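You operate a simulated robot arm through the tools that you are given. There is no shell and no other tool. Be economical: measure what you need, move in short steps, check, and stop when the job is done.

You are at the controls of a simulated robot arm. One attempt, no reset.

## Task
Stack the 10 g dosing cup from the infeed table on top of the 30 g dosing cup.
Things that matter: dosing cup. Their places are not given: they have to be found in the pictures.

It is judged by the outcome, as a careful person would: the job done as asked, and still so three seconds after it is handed in. It fails if anything else is knocked over, pushed out of place, dropped, spilled or broken.

## Robot
A 7-joint arm with a two-finger parallel gripper, fixed in place. Base frame: the origin is at the foot of the arm, x ahead of it, y to its left, z up; the work surface is at about z = 88. Units: cm, rad, N and s.
With the tool pointing down near the work surface it reaches from about 24 to 68 cm from the base axis. Its first joint turns from -1.152 to 1.152 rad. Payload 2.4 kg.
The tool frame sits at the grasp point between the pads (the TCP): z along the fingers, y along the line on which they close. The tips reach 3 cm beyond it. Largest opening 9.4 cm; finger width 2.8, thickness 1; the body of the gripper, 5 by 9.6 cm, starts 5.5 cm behind the TCP.
Orientation is that of the tool frame in the base frame, as a unit quaternion [w, x, y, z]. With the fingers straight down and closing along the base's y, the tool's x points along the base's -x, its y along +y and its z along -z.

## Interface
- The arm moves only by the tool drive_tool. Its argument "deltas" is a list of rows, each a list of 6 numbers: the shift along the base's x, y, z in cm, then the turn, a rotation vector about the base's x, y, z in rad. In form: [[tx, ty, tz, wx, wy, wz], ...]. A call has 1 to 20 rows; each row is the pose to reach, as a shift and turn from the pose commanded when the call began. "hand" is the gripper command, from -1 (fully open) to 1 (shut), values between in proportion, set as the call begins (left out, the last holds). A row lasts 0.2 s, in which the tool goes at most 5 cm and 0.15 rad; a call with a longer step from one row to the next is refused whole, and so is a gripper value outside its range. Where a pose cannot be reached the arm comes as near as it can. A force on the tool above 40 N (or 10 N above the force at the start of the call, whichever is more), or a blocked arm, ends the call early, and 0.2 s more pass. The fingers move at their own pace (about 15.3 cm/s each) and stop on an object; they squeeze with about 37 N. The grip force told is the motor's: it shows also when the fingers shut on nothing. Time passes only in rows, and 0.2 s behind the last, so rows that repeat a pose let the fingers close. The reply holds the time, the measured pose of the TCP, the force on the tool along the base axes, the opening and the grip force, in the units named above and with some noise, and new pictures: "pictures" is both (left out), scene, wrist or none.
- Cameras (640 x 400 px; columns grow to the right, rows downward): "scene" is fixed at [5.35, 48.42, 145.78]; the picture's right is [-0.61, -0.79, 0.00], its down [-0.38, 0.29, -0.88] and it looks along [0.70, -0.53, -0.48] (base axes); focal length 360 px, centre (320, 200). "wrist" rides on the gripper at [-3.7, 0, -5.8] in the tool frame; the picture's right is [0.00, -1.00, 0.00], its down [0.97, 0.00, -0.24] and it looks along [0.24, 0.00, 0.97] (tool axes); focal length 218 px, centre (320, 200).
- locate(camera, pixels): for up to 12 pixels [column, row] of the newest picture of that camera ("zoom" is the newest enlarged one), the place [x, y, z] in the base frame of the surface seen there, good to about 0.2 cm. No time passes.
- enlarge(camera, box): a new picture of the part [left, top, right, bottom] of that camera's present view, enlarged. No time passes.
- hand_in(): hands the job in; it is judged then, once.

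Go step by step. Measure first, check grasps and placings, and put right what went wrong. The budget is 60 turns and 120 pictures, counting those below and the enlarged ones. Unless the task says otherwise, let go and move clear before handing in, and close with one line.

The tools are called after ">>>" by a JSON object that holds its "name" and its "arguments". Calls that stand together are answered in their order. drive_tool: Moves the arm, as the interface text tells. Its arguments: {"type":"object","properties":{"deltas":{"type":"array"},"hand":{"type":"number"},"pictures":{"type":"string","enum":["both","scene","wrist","none"]}},"required":["deltas"]} The other tools are called the same way: locate (camera, pixels) gives the place of the surface under pixels of a picture; enlarge (camera, box) takes an enlarged picture of a part of a camera's view; hand_in () hands the job in.

At the start:

```text
time_s: 0.0
eef_pos: [43.91, -6.94, 121.87]
tool_rot: [0.001, 0.0, 1.0, 0.0]
ft_force: [-0.1, -0.4, 0.2]
finger_gap: 9.4
grasp_force: 0.2
```

scene: 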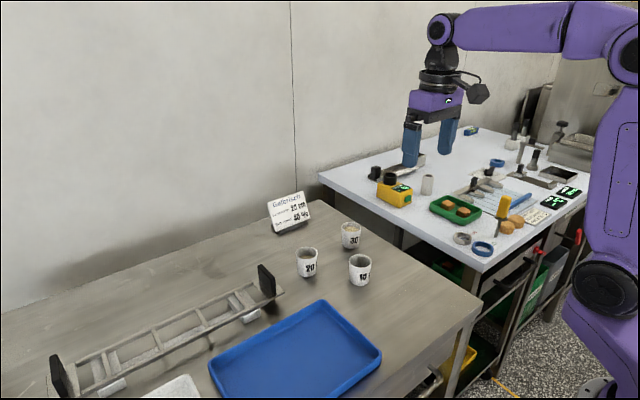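
wrist: 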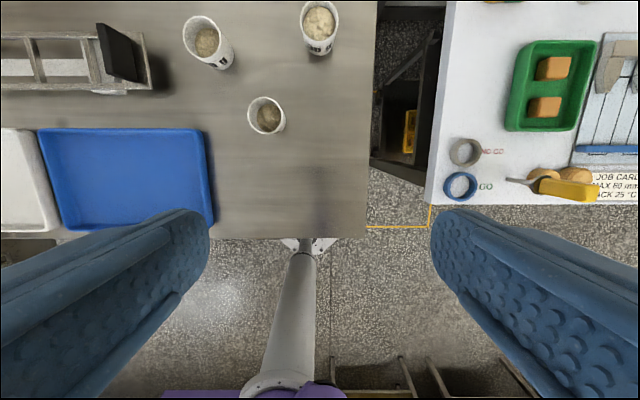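

The scene shows three cups, near (307,262), (350,235) and (360,268), and a card. I'll enlarge them to read the labels.

>>> {"name": "enlarge", "arguments": {"camera": "scene", "box": [260, 180, 400, 300]}}

>>> {"name": "enlarge", "arguments": {"camera": "wrist", "box": [160, 0, 380, 140]}}

```text
3.33 times, centred on (330, 240) of scene
```

zoom: 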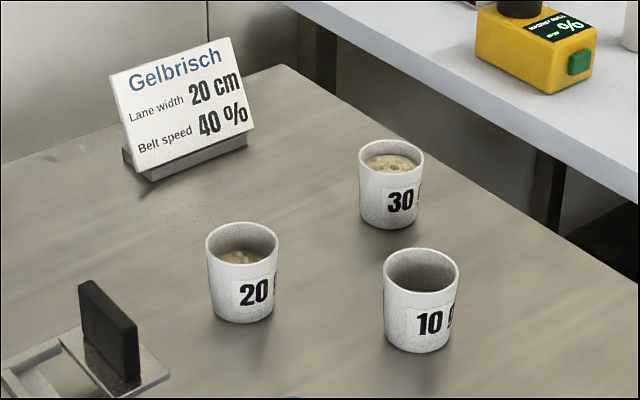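

```text
2.86 times, centred on (270, 70) of wrist
```

zoom: 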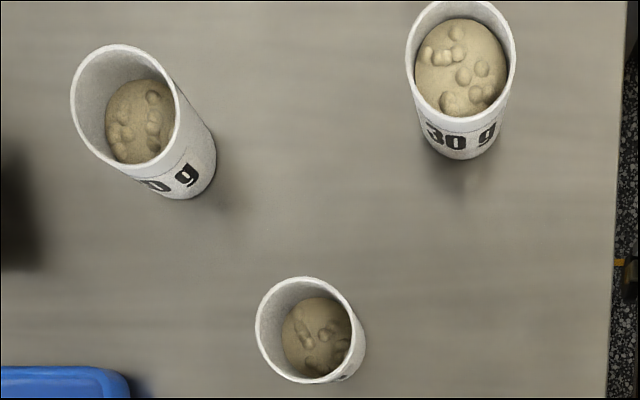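

The 10 g cup is at wrist (267,115) and the 30 g cup at (319,27), both with product inside. I'll measure their rims, contents and the table.

>>> {"name": "locate", "arguments": {"camera": "zoom", "pixels": [[259, 325], [350, 325], [305, 279], [318, 381], [318, 345], [408, 55], [513, 55], [462, 3], [455, 115], [465, 60], [330, 180], [455, 200]]}}

>>> {"name": "locate", "arguments": {"camera": "scene", "pixels": [[349, 262], [371, 262], [360, 255], [360, 277], [357, 285], [340, 228], [360, 228], [350, 222], [350, 240], [308, 258], [308, 276], [365, 288]]}}

```text
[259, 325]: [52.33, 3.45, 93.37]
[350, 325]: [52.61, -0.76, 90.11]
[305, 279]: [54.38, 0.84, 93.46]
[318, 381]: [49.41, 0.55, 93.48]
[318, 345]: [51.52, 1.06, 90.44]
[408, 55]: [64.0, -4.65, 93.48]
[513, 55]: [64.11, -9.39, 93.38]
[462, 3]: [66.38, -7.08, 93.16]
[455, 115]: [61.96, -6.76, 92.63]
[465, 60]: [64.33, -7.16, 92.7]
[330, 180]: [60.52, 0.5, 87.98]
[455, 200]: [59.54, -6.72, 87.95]
```

```text
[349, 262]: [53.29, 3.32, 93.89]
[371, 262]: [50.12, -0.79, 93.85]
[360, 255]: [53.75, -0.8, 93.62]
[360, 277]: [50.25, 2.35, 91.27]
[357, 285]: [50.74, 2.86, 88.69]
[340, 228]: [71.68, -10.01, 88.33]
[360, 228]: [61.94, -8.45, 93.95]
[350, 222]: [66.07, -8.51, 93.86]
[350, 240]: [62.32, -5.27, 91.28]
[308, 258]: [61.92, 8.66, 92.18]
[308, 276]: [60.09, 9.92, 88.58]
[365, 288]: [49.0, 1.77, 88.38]
```

The 10 g cup is centred near (51.9, 1.2) and the 30 g cup near (64.2, -7.1). Their rims are at about z 93.8, and the 30 g fill is about 1 cm below its rim. I'll move above the 10 g cup and refine.

>>> {"name": "drive_tool", "arguments": {"deltas": [[2, 2, -3, 0, 0, 0], [4, 4, -6, 0, 0, 0], [6, 6, -9, 0, 0, 0], [7, 7.1, -12, 0, 0, 0], [8, 8.1, -15, 0, 0, 0], [8, 8.1, -17, 0, 0, 0], [8, 8.1, -17, 0, 0, 0]], "hand": -1}}

```text
time_s: 1.6
eef_pos: [52.0, 0.92, 104.67]
tool_rot: [0.0, -0.001, 1.0, -0.001]
ft_force: [0.5, 0.9, 0.2]
finger_gap: 9.41
grasp_force: 0.1
```

scene: 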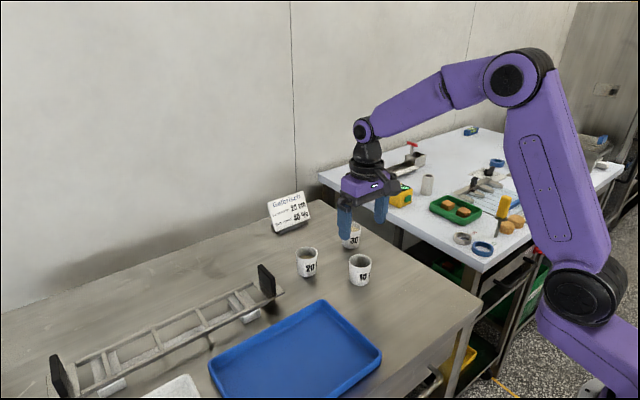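
wrist: 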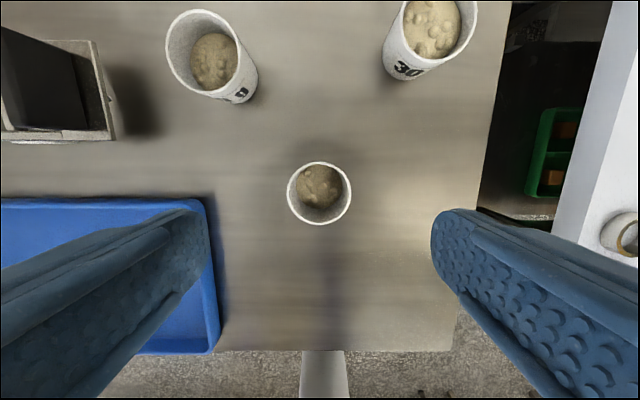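

The 10 g rim is centred near wrist (319,193). The blue tray corner at (205,205) is close to the left finger's path, so I'll measure both.

>>> {"name": "locate", "arguments": {"camera": "wrist", "pixels": [[289, 193], [350, 193], [319, 163], [319, 223], [320, 185], [203, 200], [214, 260], [190, 200], [385, 60], [400, 20], [475, 20]]}}

>>> {"name": "enlarge", "arguments": {"camera": "wrist", "box": [270, 150, 370, 240]}}

```text
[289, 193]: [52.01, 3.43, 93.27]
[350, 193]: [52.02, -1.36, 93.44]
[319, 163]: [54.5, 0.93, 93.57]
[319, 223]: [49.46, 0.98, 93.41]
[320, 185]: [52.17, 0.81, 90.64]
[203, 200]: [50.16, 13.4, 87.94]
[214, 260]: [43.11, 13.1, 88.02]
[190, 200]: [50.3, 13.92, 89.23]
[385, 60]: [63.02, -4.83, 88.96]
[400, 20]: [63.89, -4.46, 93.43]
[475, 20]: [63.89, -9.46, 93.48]
```

```text
4.44 times, centred on (320, 195) of wrist
```

zoom: 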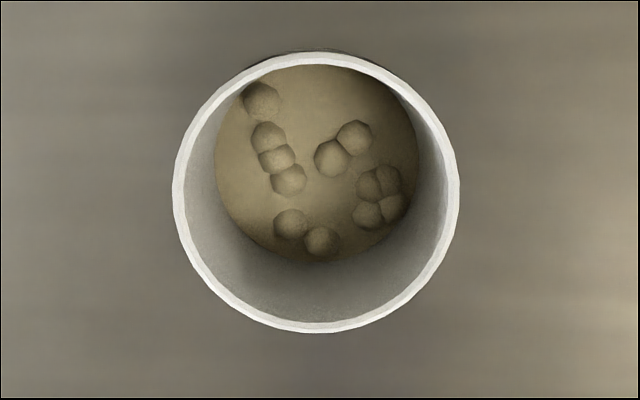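

The cup is centred at (52.0, 1.03) with its rim at 93.5, and the tray is clear (y > 13). I'll descend to TCP z 93.0, gripping high so the tips clear the lower cup when stacking.

>>> {"name": "drive_tool", "arguments": {"deltas": [[0, 0.1, -3, 0, 0, 0], [0, 0.1, -6, 0, 0, 0], [0, 0.1, -8, 0, 0, 0], [0, 0.1, -10, 0, 0, 0], [0, 0.1, -11.7, 0, 0, 0], [0, 0.1, -11.7, 0, 0, 0]], "pictures": "wrist"}}

```text
time_s: 3.0
eef_pos: [51.97, 1.29, 93.08]
tool_rot: [0.0, 0.0, 1.0, 0.001]
ft_force: [1.1, 0.5, 0.1]
finger_gap: 9.4
grasp_force: 0.1
```

wrist: 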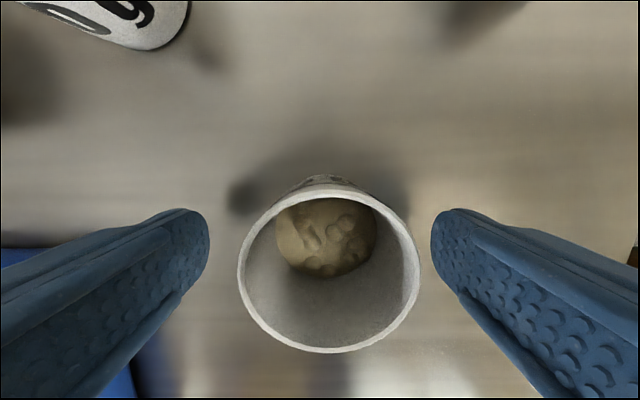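

The rim is centred at column 329, so the tool is about 0.25 cm too far in +y. I'll correct that and close gently to just under the cup's width.

>>> {"name": "drive_tool", "arguments": {"deltas": [[0, -0.25, 0, 0, 0, 0], [0, -0.25, 0, 0, 0, 0]], "pictures": "none"}}

>>> {"name": "drive_tool", "arguments": {"deltas": [[0, 0, 0, 0, 0, 0], [0, 0, 0, 0, 0, 0], [0, 0, 0, 0, 0, 0], [0, 0, 0, 0, 0, 0]], "hand": 0.2}}

```text
time_s: 3.6
eef_pos: [51.97, 1.03, 93.27]
tool_rot: [0.0, 0.0, 1.0, 0.0]
ft_force: [-0.1, -0.2, -0.7]
finger_gap: 9.38
grasp_force: 0.1
```

```text
time_s: 4.6
eef_pos: [51.95, 1.02, 93.18]
tool_rot: [0.0, 0.0, 1.0, 0.0]
ft_force: [0.2, -0.1, 0.3]
finger_gap: 5.06
grasp_force: 36.8
```

scene: 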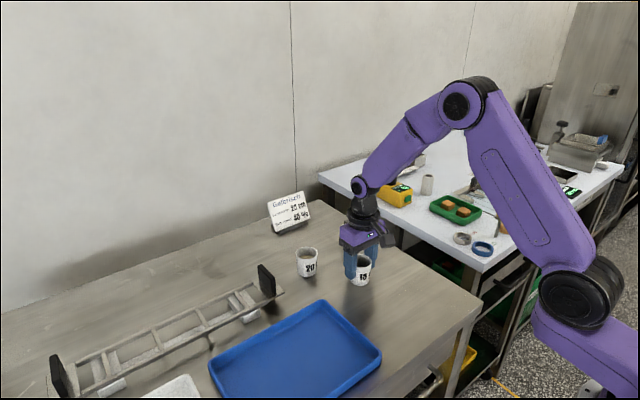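
wrist: 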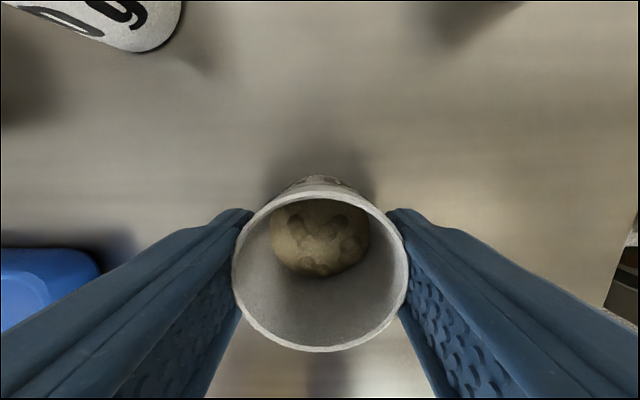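

The grip is firm at a 5.06 cm gap. I'll lift straight up 12 cm.

>>> {"name": "drive_tool", "arguments": {"deltas": [[0, 0, 0.7, 0, 0, 0], [0, 0, 2, 0, 0, 0], [0, 0, 4, 0, 0, 0], [0, 0, 6, 0, 0, 0], [0, 0, 8, 0, 0, 0], [0, 0, 10, 0, 0, 0], [0, 0, 11.4, 0, 0, 0], [0, 0, 12, 0, 0, 0], [0, 0, 12, 0, 0, 0]]}}

```text
time_s: 6.6
eef_pos: [51.83, 0.57, 105.25]
tool_rot: [0.001, 0.001, 1.0, 0.0]
ft_force: [-0.5, 0.3, 0.1]
finger_gap: 5.06
grasp_force: 37.3
```

scene: 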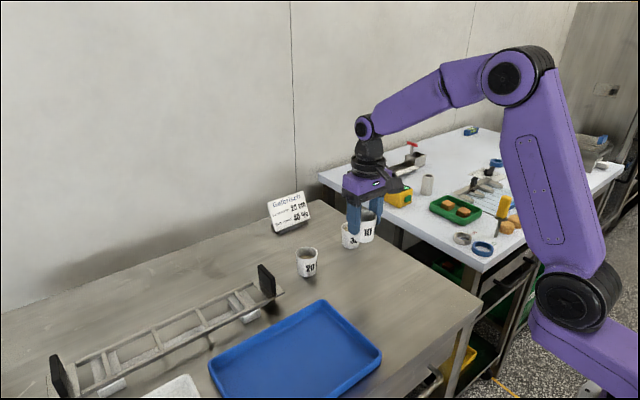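
wrist: 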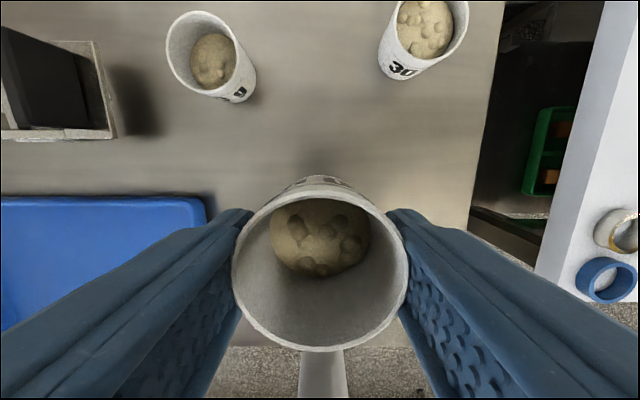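

The cup is lifted cleanly and level. The measured y is 0.57 against a commanded 1.02, so I'll correct by measurement. I'll re-measure the 30 g rim, then move over it.

>>> {"name": "locate", "arguments": {"camera": "wrist", "pixels": [[395, 15], [467, 15], [393, 25], [465, 25], [420, 58], [408, 72]]}}

>>> {"name": "drive_tool", "arguments": {"deltas": [[1, -0.6, 0, 0, 0, 0], [3, -1.8, 0, 0, 0, 0], [5, -3.1, 0, 0, 0, 0], [7, -4.3, 0, 0, 0, 0], [9, -5.5, 0, 0, 0, 0], [11, -6.8, 0, 0, 0, 0], [12, -7.4, 0, 0, 0, 0], [12.2, -7.5, 0, 0, 0, 0], [12.2, -7.5, 0, 0, 0, 0]]}}

```text
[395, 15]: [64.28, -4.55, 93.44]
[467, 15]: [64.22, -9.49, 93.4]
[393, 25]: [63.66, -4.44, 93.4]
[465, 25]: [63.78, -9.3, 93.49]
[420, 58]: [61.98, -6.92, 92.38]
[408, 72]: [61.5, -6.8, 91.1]
```

```text
time_s: 8.6
eef_pos: [64.22, -6.81, 105.0]
tool_rot: [0.0, 0.0, 1.0, -0.001]
ft_force: [0.7, 0.4, -0.8]
finger_gap: 5.06
grasp_force: 37.0
```

scene: 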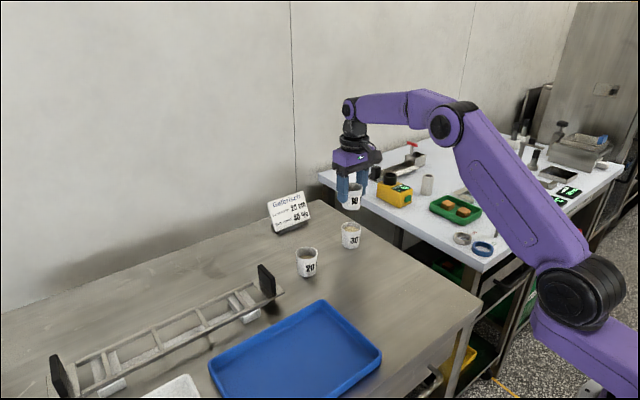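
wrist: 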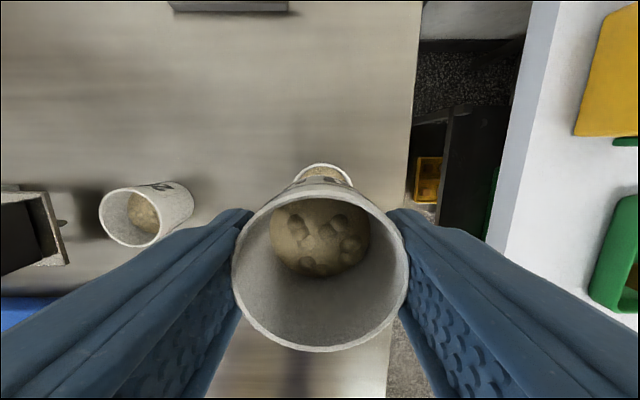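

The cup is above the 30 g cup, whose rim shows just behind it at wrist (323,170). I'll enlarge the scene to fix the relative alignment.

>>> {"name": "enlarge", "arguments": {"camera": "scene", "box": [310, 165, 400, 255]}}

>>> {"name": "locate", "arguments": {"camera": "wrist", "pixels": [[322, 164], [298, 175], [349, 178], [310, 166], [336, 166]]}}

```text
4.44 times, centred on (355, 210) of scene
```

zoom: 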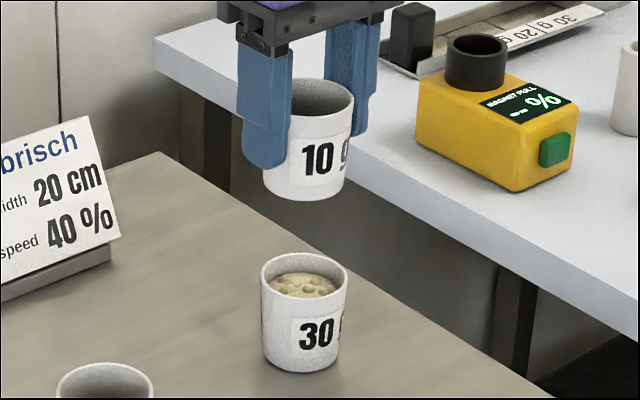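

```text
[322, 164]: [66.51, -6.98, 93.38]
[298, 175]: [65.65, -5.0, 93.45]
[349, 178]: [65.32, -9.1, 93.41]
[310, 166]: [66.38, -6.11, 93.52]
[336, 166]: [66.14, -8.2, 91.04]
```

>>> {"name": "locate", "arguments": {"camera": "zoom", "pixels": [[262, 272], [347, 275], [304, 255], [303, 298], [280, 260], [330, 291], [267, 190], [345, 190], [308, 198], [308, 175], [304, 369], [304, 340]]}}

```text
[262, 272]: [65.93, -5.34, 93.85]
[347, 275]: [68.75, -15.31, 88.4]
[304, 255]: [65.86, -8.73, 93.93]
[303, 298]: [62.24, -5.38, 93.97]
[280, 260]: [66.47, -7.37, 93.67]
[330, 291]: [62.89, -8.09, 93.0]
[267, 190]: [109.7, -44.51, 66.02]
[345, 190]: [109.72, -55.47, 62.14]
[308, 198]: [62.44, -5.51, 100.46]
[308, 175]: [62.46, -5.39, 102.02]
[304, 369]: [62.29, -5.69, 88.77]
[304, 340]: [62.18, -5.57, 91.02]
```

The 30 g centre is (64.05, -7.0), and the held cup is off by about (+0.15, +0.18), matching the measured tool pose. I'll correct that and come down to just above the rim.

>>> {"name": "drive_tool", "arguments": {"deltas": [[-0.15, -0.19, -1, 0, 0, 0], [-0.15, -0.19, -2.5, 0, 0, 0], [-0.15, -0.19, -4, 0, 0, 0], [-0.15, -0.19, -5, 0, 0, 0], [-0.15, -0.19, -5.2, 0, 0, 0], [-0.15, -0.19, -5.2, 0, 0, 0], [-0.15, -0.19, -5.2, 0, 0, 0]]}}

>>> {"name": "enlarge", "arguments": {"camera": "scene", "box": [310, 180, 390, 260]}}

```text
time_s: 10.2
eef_pos: [64.02, -6.68, 99.95]
tool_rot: [0.0, 0.0, 1.0, 0.0]
ft_force: [0.1, -0.4, 0.5]
finger_gap: 5.07
grasp_force: 37.7
```

scene: 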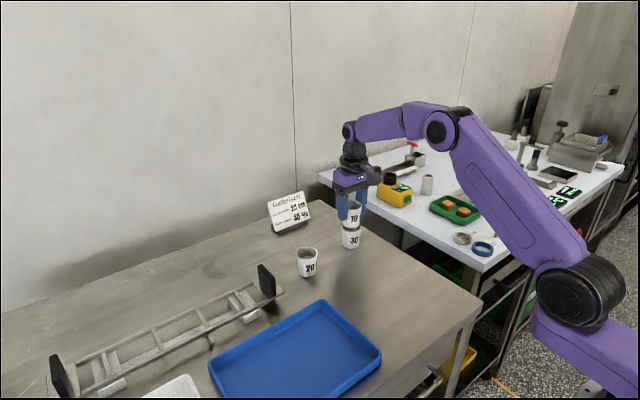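
wrist: 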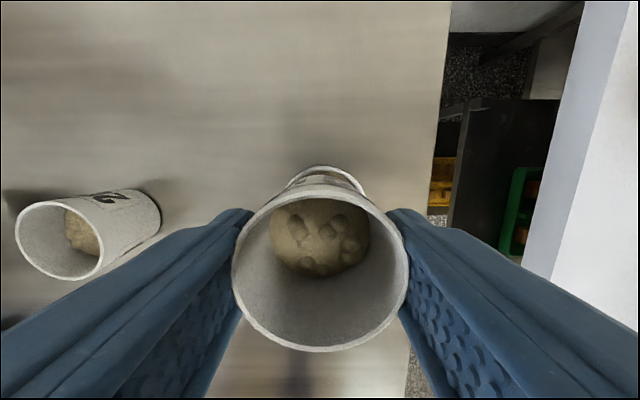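

```text
5.00 times, centred on (350, 220) of scene
```

zoom: 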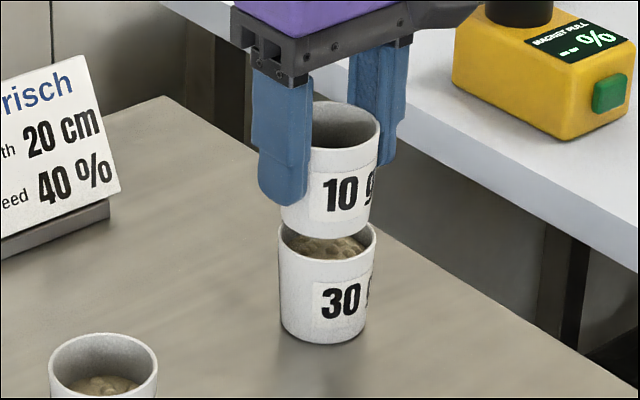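

Measured y is -6.68, and in the wrist view the lower rim is about 6 px right of the held cup, so I need about -0.32 in y. I'll correct and recheck.

>>> {"name": "drive_tool", "arguments": {"deltas": [[0, -0.32, 0, 0, 0, 0], [0, -0.32, 0, 0, 0, 0], [0, -0.32, 0, 0, 0, 0]], "pictures": "wrist"}}

>>> {"name": "enlarge", "arguments": {"camera": "scene", "box": [310, 180, 390, 260]}}

>>> {"name": "enlarge", "arguments": {"camera": "wrist", "box": [260, 140, 380, 220]}}

```text
time_s: 11.0
eef_pos: [64.03, -7.04, 99.92]
tool_rot: [0.0, 0.0, 1.0, 0.0]
ft_force: [-1.2, 0.2, 0.0]
finger_gap: 5.06
grasp_force: 37.2
```

wrist: 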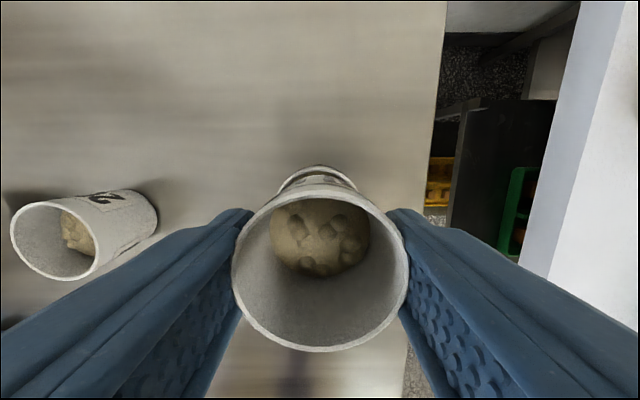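

```text
5.00 times, centred on (350, 220) of scene
```

zoom: 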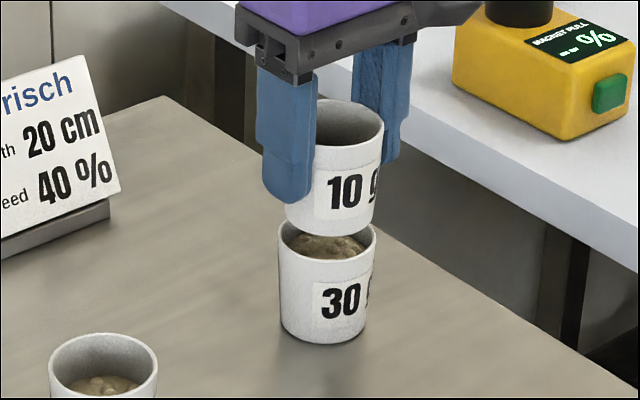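

```text
5.00 times, centred on (320, 180) of wrist
```

zoom: 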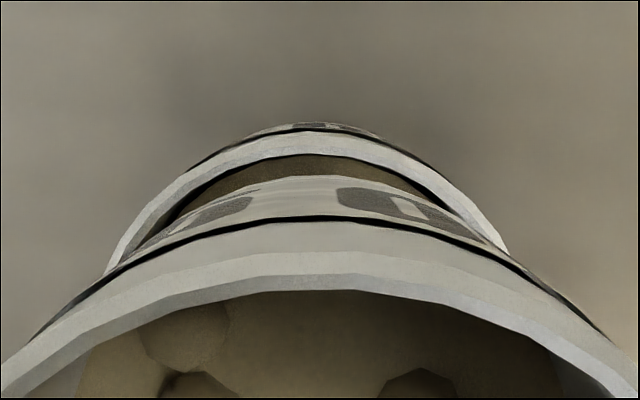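

Close up, the upper base centre sits about 0.15 cm to the -y side of the lower rim (scene 330 against 327; wrist rim at column 317 against 320). I'll trim that and lower slowly to just past the rim.

>>> {"name": "drive_tool", "arguments": {"deltas": [[0.05, 0.14, 0, 0, 0, 0], [0.05, 0.14, -0.3, 0, 0, 0], [0.05, 0.14, -0.6, 0, 0, 0], [0.05, 0.14, -0.8, 0, 0, 0], [0.05, 0.14, -1.0, 0, 0, 0], [0.05, 0.14, -1.0, 0, 0, 0]], "pictures": "wrist"}}

>>> {"name": "enlarge", "arguments": {"camera": "scene", "box": [310, 180, 390, 260]}}

```text
time_s: 12.4
eef_pos: [64.14, -7.07, 99.09]
tool_rot: [0.0, 0.0, 1.0, 0.0]
ft_force: [-0.4, 0.7, -0.7]
finger_gap: 5.06
grasp_force: 37.3
```

wrist: 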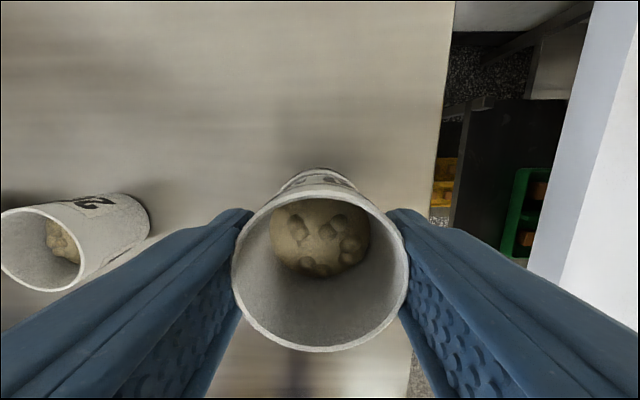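

```text
5.00 times, centred on (350, 220) of scene
```

zoom: 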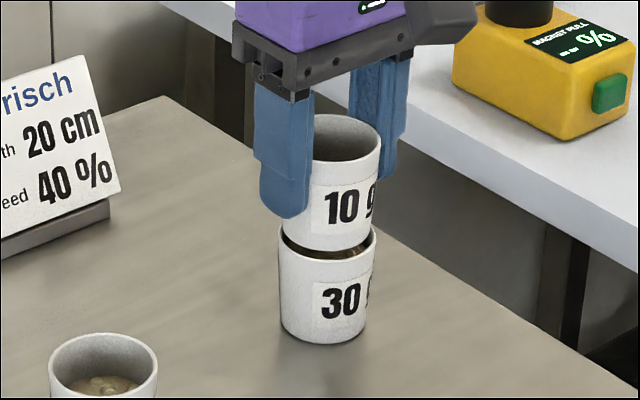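

Scene alignment is now good: the base spans 282–371 inside the rim at 278–377. I'll lower in small steps, watching for contact.

>>> {"name": "drive_tool", "arguments": {"deltas": [[-0.05, 0.03, -0.15, 0, 0, 0], [-0.05, 0.03, -0.3, 0, 0, 0], [-0.05, 0.03, -0.45, 0, 0, 0], [-0.05, 0.03, -0.6, 0, 0, 0], [-0.05, 0.03, -0.6, 0, 0, 0]], "pictures": "wrist"}}

>>> {"name": "enlarge", "arguments": {"camera": "scene", "box": [310, 180, 390, 260]}}

```text
time_s: 13.6
eef_pos: [64.11, -7.05, 98.68]
tool_rot: [0.003, -0.001, 1.0, 0.0]
ft_force: [-4.4, -0.7, 25.9]
finger_gap: 5.09
grasp_force: 37.3
```

wrist: 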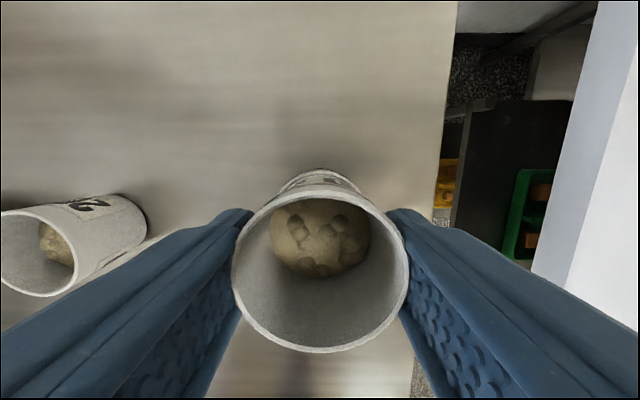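

```text
5.00 times, centred on (350, 220) of scene
```

zoom: 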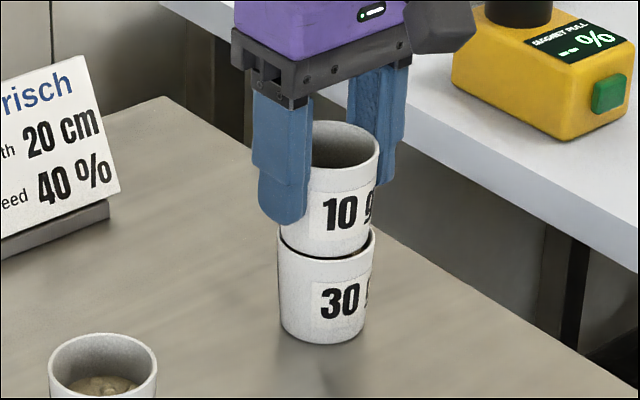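

Contact: 26 N at TCP z 98.68, so the base is on the lower rim at about 93.5. I'll ease up a little to reduce the force and look closely at how it's seated.

>>> {"name": "drive_tool", "arguments": {"deltas": [[0, 0, 0.15, 0, 0, 0], [0, 0, 0.25, 0, 0, 0], [0, 0, 0.25, 0, 0, 0]], "pictures": "none"}}

>>> {"name": "enlarge", "arguments": {"camera": "scene", "box": [330, 205, 370, 250]}}

>>> {"name": "enlarge", "arguments": {"camera": "wrist", "box": [270, 150, 370, 210]}}

```text
time_s: 14.4
eef_pos: [64.09, -6.92, 98.55]
tool_rot: [0.0, 0.0, 1.0, 0.001]
ft_force: [3.9, -0.7, 12.2]
finger_gap: 5.06
grasp_force: 37.3
```

```text
8.89 times, centred on (350, 228) of scene
```

zoom: 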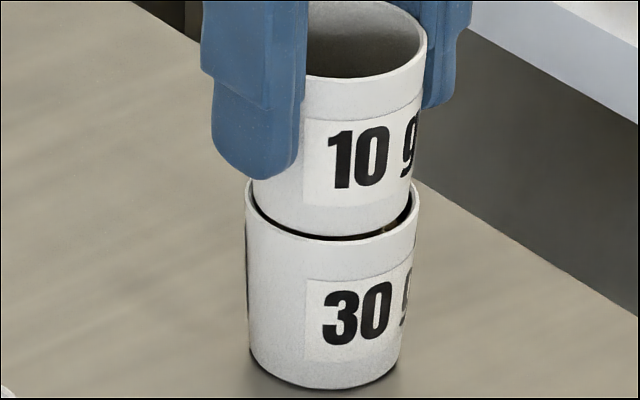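

```text
6.40 times, centred on (320, 180) of wrist
```

zoom: 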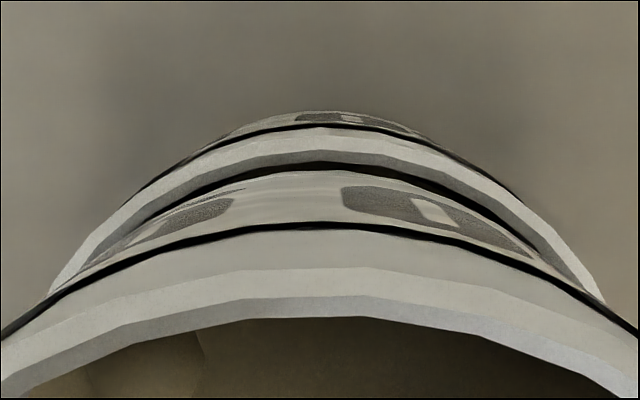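

The base now sits slightly inside the lower rim (z 98.55, force down to 12 N), with dark gaps visible on the far and front-right sides. It nests, so I'll shift +0.06 in x to relieve the side force and lower gently.

>>> {"name": "drive_tool", "arguments": {"deltas": [[0.07, -0.04, 0, 0, 0, 0], [0.07, -0.04, -0.15, 0, 0, 0], [0.07, -0.04, -0.3, 0, 0, 0], [0.07, -0.04, -0.3, 0, 0, 0]], "pictures": "none"}}

>>> {"name": "enlarge", "arguments": {"camera": "scene", "box": [330, 205, 370, 250]}}

```text
time_s: 15.4
eef_pos: [64.23, -7.09, 98.41]
tool_rot: [0.004, 0.0, 1.0, 0.001]
ft_force: [-2.0, 0.8, 27.4]
finger_gap: 5.08
grasp_force: 37.0
```

```text
8.89 times, centred on (350, 228) of scene
```

zoom: 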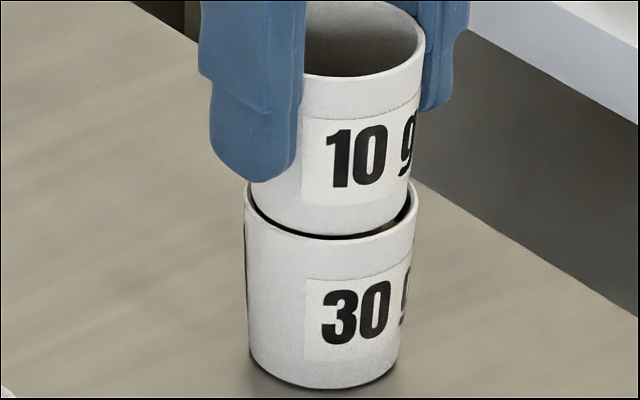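

Force rises without more descent, so the cup is catching on the front (camera-side) rim, while a gap shows at the right rear. I'll measure the offset at that edge.

>>> {"name": "locate", "arguments": {"camera": "zoom", "pixels": [[330, 227], [330, 246], [330, 215], [330, 260], [330, 380], [254, 190], [254, 225], [404, 190], [410, 245], [395, 225], [360, 66], [330, 85]]}}

>>> {"name": "enlarge", "arguments": {"camera": "wrist", "box": [270, 150, 370, 210]}}

```text
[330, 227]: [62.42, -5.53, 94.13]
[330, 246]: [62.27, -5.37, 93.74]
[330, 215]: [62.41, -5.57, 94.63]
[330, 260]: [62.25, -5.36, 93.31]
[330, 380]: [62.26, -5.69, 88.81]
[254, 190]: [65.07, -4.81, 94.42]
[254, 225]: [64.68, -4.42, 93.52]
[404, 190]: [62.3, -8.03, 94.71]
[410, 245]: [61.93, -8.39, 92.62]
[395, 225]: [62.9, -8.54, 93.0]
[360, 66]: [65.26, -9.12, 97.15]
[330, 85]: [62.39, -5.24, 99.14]
```

```text
6.40 times, centred on (320, 180) of wrist
```

zoom: 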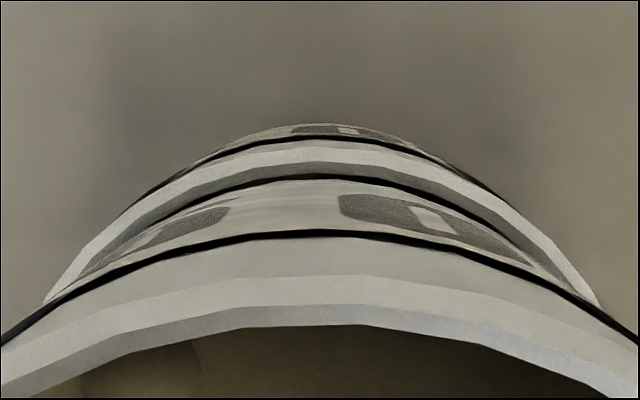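

The lower cup hasn't moved (base front still at 62.26, -5.69), and the upper base is centred within about 0.1 cm. Its base is nearly as wide as the lower rim's opening, so it's seated on the rim. I'll ease off most of the downforce before releasing.

>>> {"name": "drive_tool", "arguments": {"deltas": [[-0.07, 0.04, 0.15, 0, 0, 0], [-0.07, 0.04, 0.3, 0, 0, 0], [-0.07, 0.04, 0.3, 0, 0, 0]], "pictures": "none"}}

>>> {"name": "enlarge", "arguments": {"camera": "scene", "box": [330, 205, 370, 250]}}

```text
time_s: 16.2
eef_pos: [64.11, -7.13, 98.52]
tool_rot: [0.0, 0.0, 1.0, 0.0]
ft_force: [2.5, -0.8, 8.3]
finger_gap: 5.05
grasp_force: 37.1
```

```text
8.89 times, centred on (350, 228) of scene
```

zoom: 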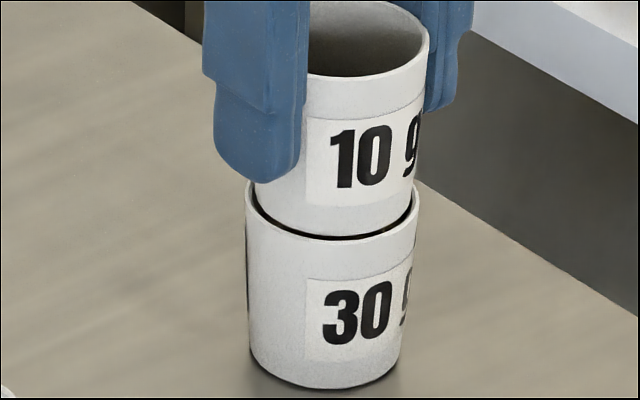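

The dark gap now looks even all the way round, so this alignment (64.11, -7.13) is better. I'll try lowering gently from here.

>>> {"name": "drive_tool", "arguments": {"deltas": [[0, 0, -0.1, 0, 0, 0], [0, 0, -0.2, 0, 0, 0], [0, 0, -0.3, 0, 0, 0], [0, 0, -0.3, 0, 0, 0]], "pictures": "none"}}

>>> {"name": "enlarge", "arguments": {"camera": "scene", "box": [330, 205, 370, 250]}}

```text
time_s: 17.2
eef_pos: [64.19, -7.07, 98.39]
tool_rot: [0.001, 0.0, 1.0, 0.0]
ft_force: [-5.4, 1.3, 27.4]
finger_gap: 5.05
grasp_force: 36.6
```

```text
8.89 times, centred on (350, 228) of scene
```

zoom: 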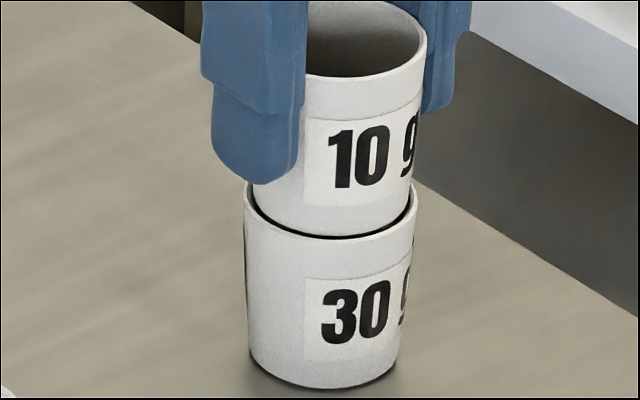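

It is seated firmly and doesn't go deeper. I'll ease off the downforce again, then open slightly to a gap of about 6.2 cm to let go.

>>> {"name": "drive_tool", "arguments": {"deltas": [[0, 0, 0.2, 0, 0, 0], [0, 0, 0.36, 0, 0, 0], [0, 0, 0.36, 0, 0, 0]], "pictures": "none"}}

>>> {"name": "drive_tool", "arguments": {"deltas": [[0, 0, 0, 0, 0, 0], [0, 0, 0, 0, 0, 0], [0, 0, 0, 0, 0, 0]], "hand": -0.32, "pictures": "wrist"}}

>>> {"name": "enlarge", "arguments": {"camera": "scene", "box": [330, 205, 370, 250]}}

```text
time_s: 18.0
eef_pos: [63.98, -7.06, 98.57]
tool_rot: [-0.002, 0.0, 1.0, 0.0]
ft_force: [0.9, 0.3, -0.1]
finger_gap: 5.07
grasp_force: 37.3
```

```text
time_s: 18.8
eef_pos: [63.97, -7.02, 98.69]
tool_rot: [0.0, 0.0, 1.0, 0.0]
ft_force: [-0.3, -0.7, 0.4]
finger_gap: 6.23
grasp_force: 0.1
```

wrist: 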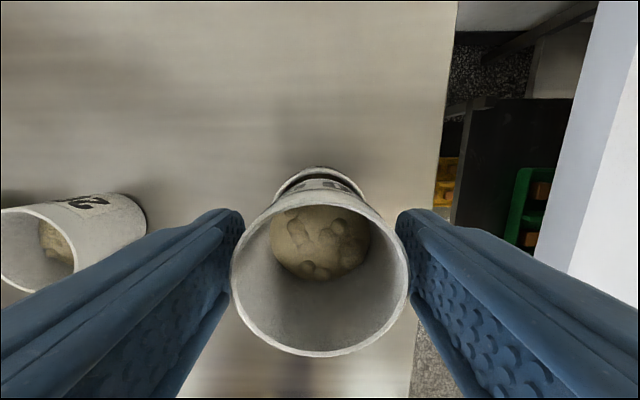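

```text
8.89 times, centred on (350, 228) of scene
```

zoom: 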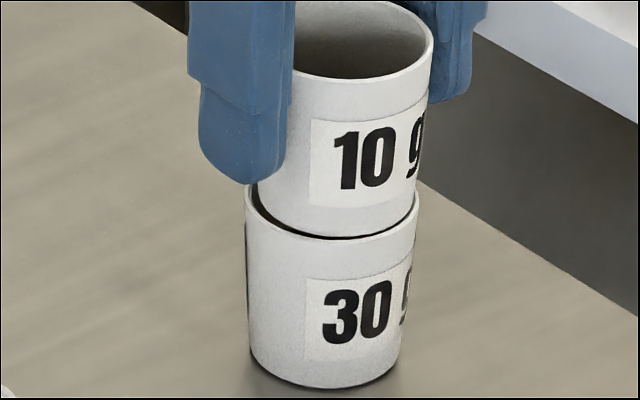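

The cup stands alone but has shifted slightly right/-x, with a gap at the far side in the wrist view. I'll measure how level it is.

>>> {"name": "locate", "arguments": {"camera": "wrist", "pixels": [[234, 270], [407, 270], [320, 354], [320, 190], [260, 335], [380, 335], [265, 210], [378, 212], [319, 168], [285, 182], [355, 184]]}}

>>> {"name": "enlarge", "arguments": {"camera": "scene", "box": [310, 180, 390, 260]}}

>>> {"name": "enlarge", "arguments": {"camera": "wrist", "box": [220, 150, 420, 370]}}

```text
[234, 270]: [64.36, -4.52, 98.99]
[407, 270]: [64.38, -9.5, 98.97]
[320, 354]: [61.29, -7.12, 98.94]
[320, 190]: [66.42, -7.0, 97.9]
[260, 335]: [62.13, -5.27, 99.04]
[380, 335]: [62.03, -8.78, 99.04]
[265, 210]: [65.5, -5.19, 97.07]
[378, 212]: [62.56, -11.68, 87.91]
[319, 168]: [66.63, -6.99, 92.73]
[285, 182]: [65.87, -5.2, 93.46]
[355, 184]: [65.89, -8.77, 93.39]
```

```text
5.00 times, centred on (350, 220) of scene
```

zoom: 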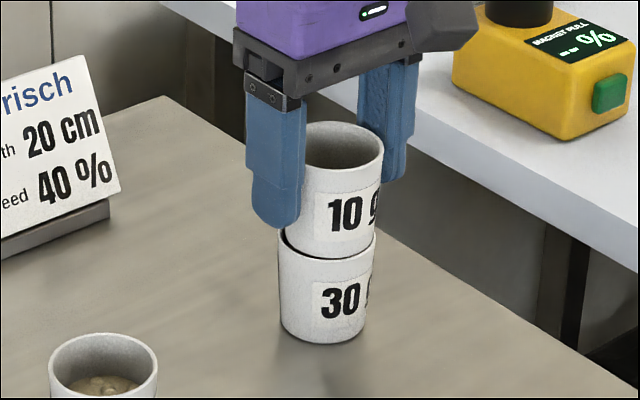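

```text
1.82 times, centred on (320, 260) of wrist
```

zoom: 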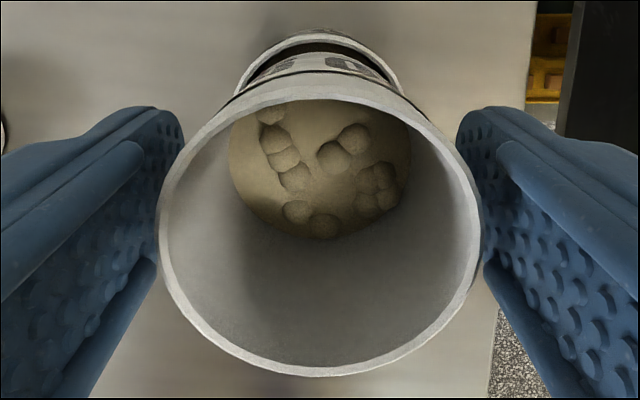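

The upper cup is nearly level (rim z 98.94–99.0), but its centre is at x ≈ 63.8, about 0.25 cm toward -x of the lower cup. That is too marginal, so I'll regrip, lift slightly and recentre.

>>> {"name": "drive_tool", "arguments": {"deltas": [[0, 0, 0, 0, 0, 0], [0, 0, 0, 0, 0, 0], [0, 0, 0, 0, 0, 0]], "hand": 0.2, "pictures": "none"}}

>>> {"name": "drive_tool", "arguments": {"deltas": [[0, 0, 0.3, 0, 0, 0], [0, 0, 0.7, 0, 0, 0], [0.2, 0, 0.7, 0, 0, 0], [0.2, 0, 0.7, 0, 0, 0]], "pictures": "wrist"}}

>>> {"name": "enlarge", "arguments": {"camera": "scene", "box": [330, 205, 370, 250]}}

```text
time_s: 19.6
eef_pos: [64.13, -6.95, 98.66]
tool_rot: [0.001, 0.0, 1.0, 0.0]
ft_force: [-0.1, -0.6, 0.2]
finger_gap: 5.04
grasp_force: 37.5
```

```text
time_s: 20.6
eef_pos: [64.26, -6.94, 99.34]
tool_rot: [0.001, -0.001, 1.0, 0.001]
ft_force: [0.2, -0.8, -0.6]
finger_gap: 5.06
grasp_force: 37.0
```

wrist: 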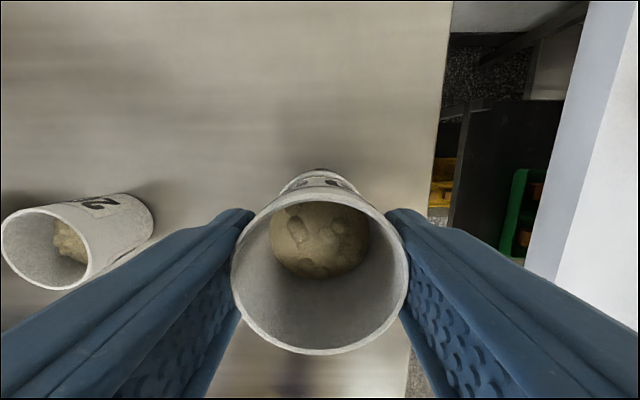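

```text
8.89 times, centred on (350, 228) of scene
```

zoom: 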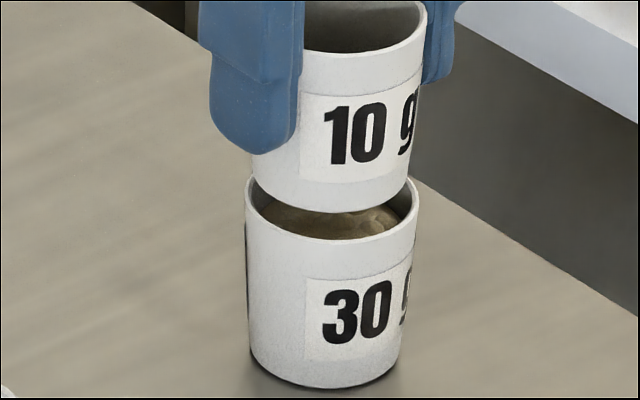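

The upper cup is lifted about 0.7 cm and level; its base (159 px) is about as wide as the lower opening, so it must rest on the rim and be well centred. I'll measure both cups.

>>> {"name": "locate", "arguments": {"camera": "zoom", "pixels": [[329, 205], [329, 190], [329, 242], [329, 250], [329, 300], [290, 205], [370, 203], [290, 237], [370, 237]]}}

>>> {"name": "locate", "arguments": {"camera": "wrist", "pixels": [[233, 270], [407, 270], [320, 353], [290, 348], [350, 348], [320, 199], [319, 170], [318, 174], [282, 190], [355, 190]]}}

>>> {"name": "enlarge", "arguments": {"camera": "wrist", "box": [270, 150, 370, 210]}}

```text
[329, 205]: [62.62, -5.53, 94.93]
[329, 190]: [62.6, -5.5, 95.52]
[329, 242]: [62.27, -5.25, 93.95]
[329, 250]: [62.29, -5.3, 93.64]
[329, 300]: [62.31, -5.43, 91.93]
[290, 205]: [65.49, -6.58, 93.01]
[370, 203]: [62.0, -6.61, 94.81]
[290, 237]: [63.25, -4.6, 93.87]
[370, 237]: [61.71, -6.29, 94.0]
```

```text
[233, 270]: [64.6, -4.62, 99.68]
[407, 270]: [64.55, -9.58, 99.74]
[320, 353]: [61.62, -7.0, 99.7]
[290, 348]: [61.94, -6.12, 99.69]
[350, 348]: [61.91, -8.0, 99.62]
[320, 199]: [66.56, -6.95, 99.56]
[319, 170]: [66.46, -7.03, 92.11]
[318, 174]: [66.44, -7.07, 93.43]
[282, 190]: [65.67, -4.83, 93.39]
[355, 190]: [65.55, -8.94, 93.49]
```

```text
6.40 times, centred on (320, 180) of wrist
```

zoom: 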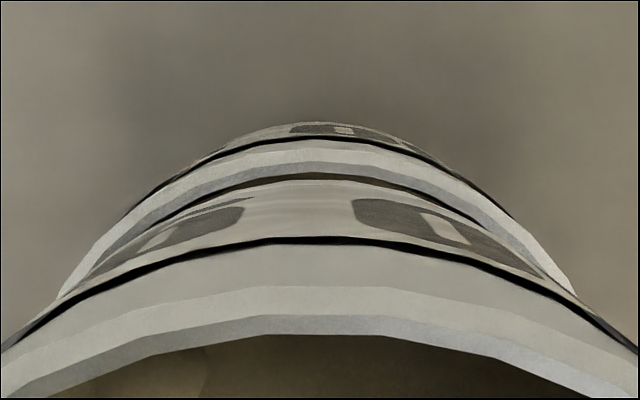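

The upper cup is level (rim z 99.68) and about 0.1–0.15 cm too far in +x. I'll shift -0.13 in x and lower to light contact only.

>>> {"name": "drive_tool", "arguments": {"deltas": [[-0.13, 0.01, 0, 0, 0, 0], [-0.13, 0.01, -0.2, 0, 0, 0], [-0.13, 0.01, -0.4, 0, 0, 0], [-0.13, 0.01, -0.55, 0, 0, 0], [-0.13, 0.01, -0.65, 0, 0, 0], [-0.13, 0.01, -0.65, 0, 0, 0]], "pictures": "wrist"}}

>>> {"name": "enlarge", "arguments": {"camera": "wrist", "box": [270, 150, 370, 210]}}

>>> {"name": "enlarge", "arguments": {"camera": "scene", "box": [330, 205, 370, 250]}}

>>> {"name": "locate", "arguments": {"camera": "zoom", "pixels": [[329, 222], [329, 210], [329, 246], [329, 254], [360, 222], [360, 246], [300, 222], [300, 246], [329, 370]]}}

```text
time_s: 22.0
eef_pos: [64.03, -6.97, 98.8]
tool_rot: [0.0, 0.0, 1.0, 0.0]
ft_force: [0.7, 0.6, 0.1]
finger_gap: 5.06
grasp_force: 36.7
```

wrist: 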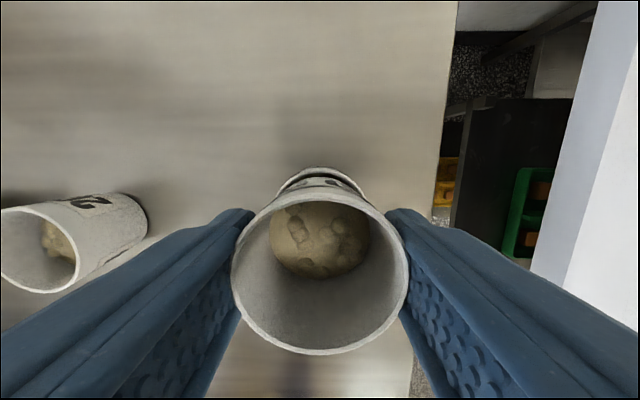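

```text
6.40 times, centred on (320, 180) of wrist
```

zoom: 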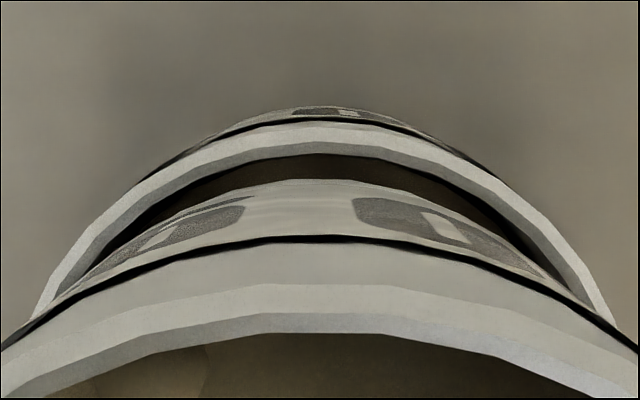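

```text
8.89 times, centred on (350, 228) of scene
```

zoom: 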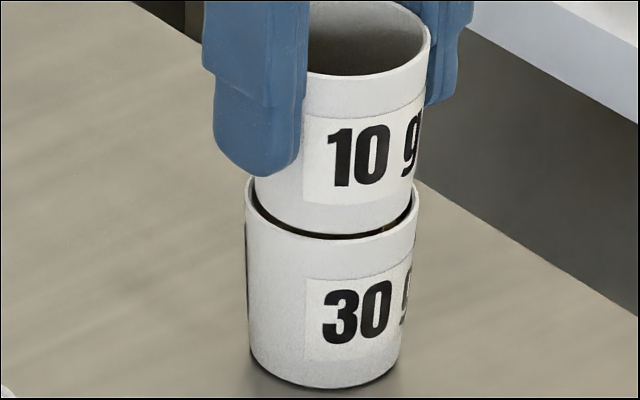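

```text
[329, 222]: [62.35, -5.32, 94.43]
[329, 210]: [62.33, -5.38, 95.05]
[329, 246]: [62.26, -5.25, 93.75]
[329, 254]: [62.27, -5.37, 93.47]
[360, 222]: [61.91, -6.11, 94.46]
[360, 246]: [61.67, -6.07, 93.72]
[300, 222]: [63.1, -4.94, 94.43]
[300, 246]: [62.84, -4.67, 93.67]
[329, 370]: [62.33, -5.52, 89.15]
```

No contact yet. The upper front is only 0.09 cm inside the lower rim front (0.23 expected when centred), so I need about (+0.10, -0.07). I'll trim that and lower to light contact.

>>> {"name": "drive_tool", "arguments": {"deltas": [[0.1, -0.07, 0, 0, 0, 0], [0.1, -0.07, 0, 0, 0, 0], [0.1, -0.07, -0.1, 0, 0, 0], [0.1, -0.07, -0.2, 0, 0, 0], [0.1, -0.07, -0.2, 0, 0, 0]], "pictures": "wrist"}}

>>> {"name": "enlarge", "arguments": {"camera": "wrist", "box": [270, 150, 370, 210]}}

>>> {"name": "enlarge", "arguments": {"camera": "scene", "box": [330, 205, 370, 250]}}

>>> {"name": "locate", "arguments": {"camera": "zoom", "pixels": [[329, 222], [329, 210], [329, 246], [329, 254], [360, 222], [360, 246], [300, 222], [300, 246], [329, 370]]}}

```text
time_s: 23.2
eef_pos: [64.15, -7.05, 98.67]
tool_rot: [0.001, 0.0, 1.0, 0.0]
ft_force: [-1.2, 1.1, 5.2]
finger_gap: 5.06
grasp_force: 37.2
```

wrist: 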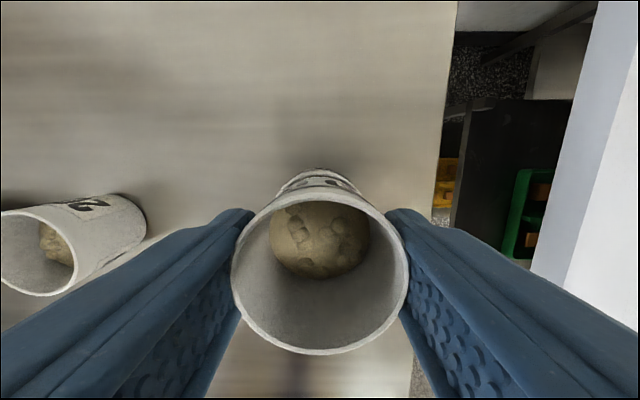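

```text
6.40 times, centred on (320, 180) of wrist
```

zoom: 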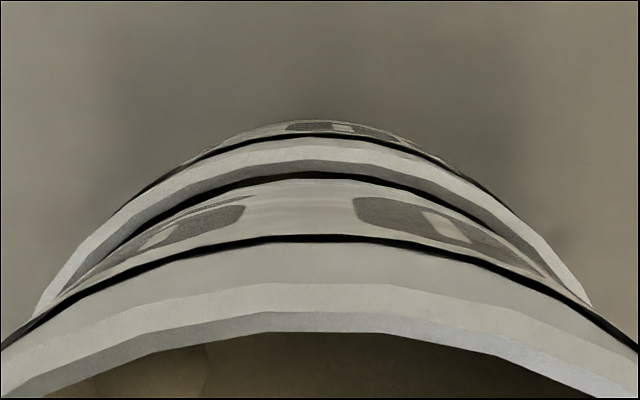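

```text
8.89 times, centred on (350, 228) of scene
```

zoom: 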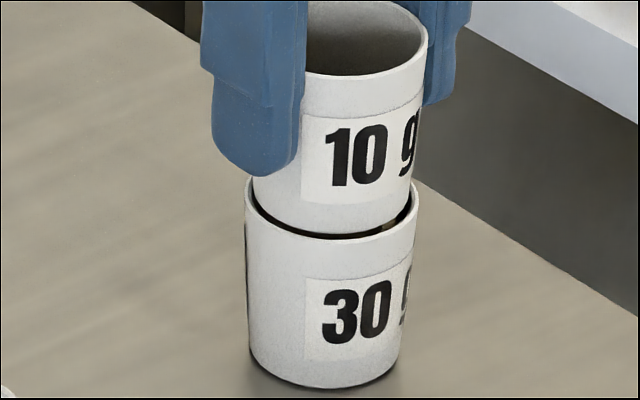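

```text
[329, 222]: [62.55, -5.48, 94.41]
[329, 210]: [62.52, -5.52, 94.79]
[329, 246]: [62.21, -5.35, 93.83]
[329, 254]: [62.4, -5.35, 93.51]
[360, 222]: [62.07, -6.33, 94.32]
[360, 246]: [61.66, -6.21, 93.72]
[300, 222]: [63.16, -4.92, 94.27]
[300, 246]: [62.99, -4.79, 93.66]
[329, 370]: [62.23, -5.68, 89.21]
```

It is now well centred (front separation 0.27 cm, lateral within 0.05) with light 5 N contact. I'll release slightly.

>>> {"name": "drive_tool", "arguments": {"deltas": [[0, 0, 0, 0, 0, 0], [0, 0, 0, 0, 0, 0], [0, 0, 0, 0, 0, 0]], "hand": -0.32, "pictures": "wrist"}}

>>> {"name": "enlarge", "arguments": {"camera": "wrist", "box": [270, 150, 370, 210]}}

>>> {"name": "enlarge", "arguments": {"camera": "scene", "box": [330, 205, 370, 250]}}

>>> {"name": "locate", "arguments": {"camera": "zoom", "pixels": [[329, 225], [329, 215], [329, 246], [329, 254], [360, 222], [360, 246], [300, 222], [300, 246], [329, 370]]}}

>>> {"name": "locate", "arguments": {"camera": "wrist", "pixels": [[234, 270], [407, 270], [320, 353], [290, 348], [350, 348], [320, 199]]}}

```text
time_s: 24.0
eef_pos: [64.19, -7.04, 98.61]
tool_rot: [0.0, 0.0, 1.0, 0.0]
ft_force: [0.3, 0.6, -0.9]
finger_gap: 6.2
grasp_force: 0.1
```

wrist: 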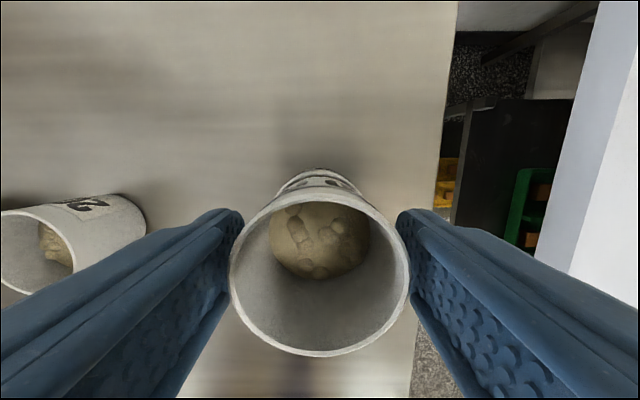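

```text
6.40 times, centred on (320, 180) of wrist
```

zoom: 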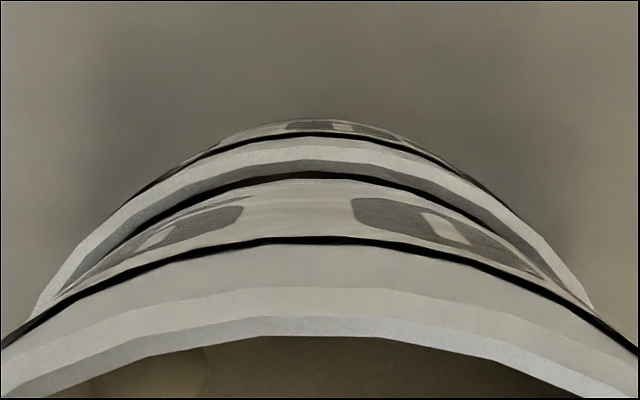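

```text
8.89 times, centred on (350, 228) of scene
```

zoom: 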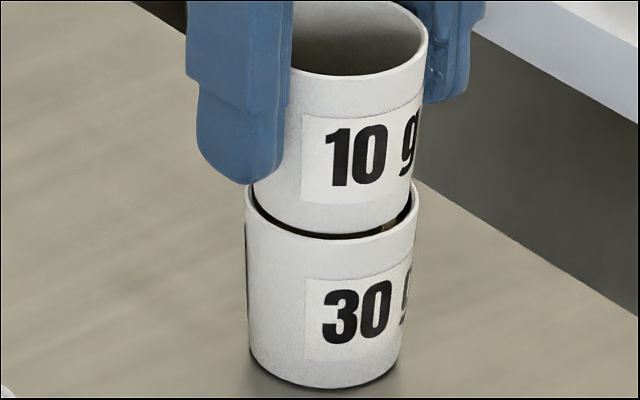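

```text
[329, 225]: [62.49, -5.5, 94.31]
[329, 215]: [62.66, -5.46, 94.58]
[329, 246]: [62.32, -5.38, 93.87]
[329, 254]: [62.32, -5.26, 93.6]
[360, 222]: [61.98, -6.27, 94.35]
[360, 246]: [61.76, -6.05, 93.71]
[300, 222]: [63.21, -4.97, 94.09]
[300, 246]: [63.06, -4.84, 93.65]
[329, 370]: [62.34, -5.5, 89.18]
```

```text
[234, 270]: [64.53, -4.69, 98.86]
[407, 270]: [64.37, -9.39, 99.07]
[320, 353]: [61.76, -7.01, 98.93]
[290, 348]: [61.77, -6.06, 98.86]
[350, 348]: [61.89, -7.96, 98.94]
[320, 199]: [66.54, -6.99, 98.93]
```

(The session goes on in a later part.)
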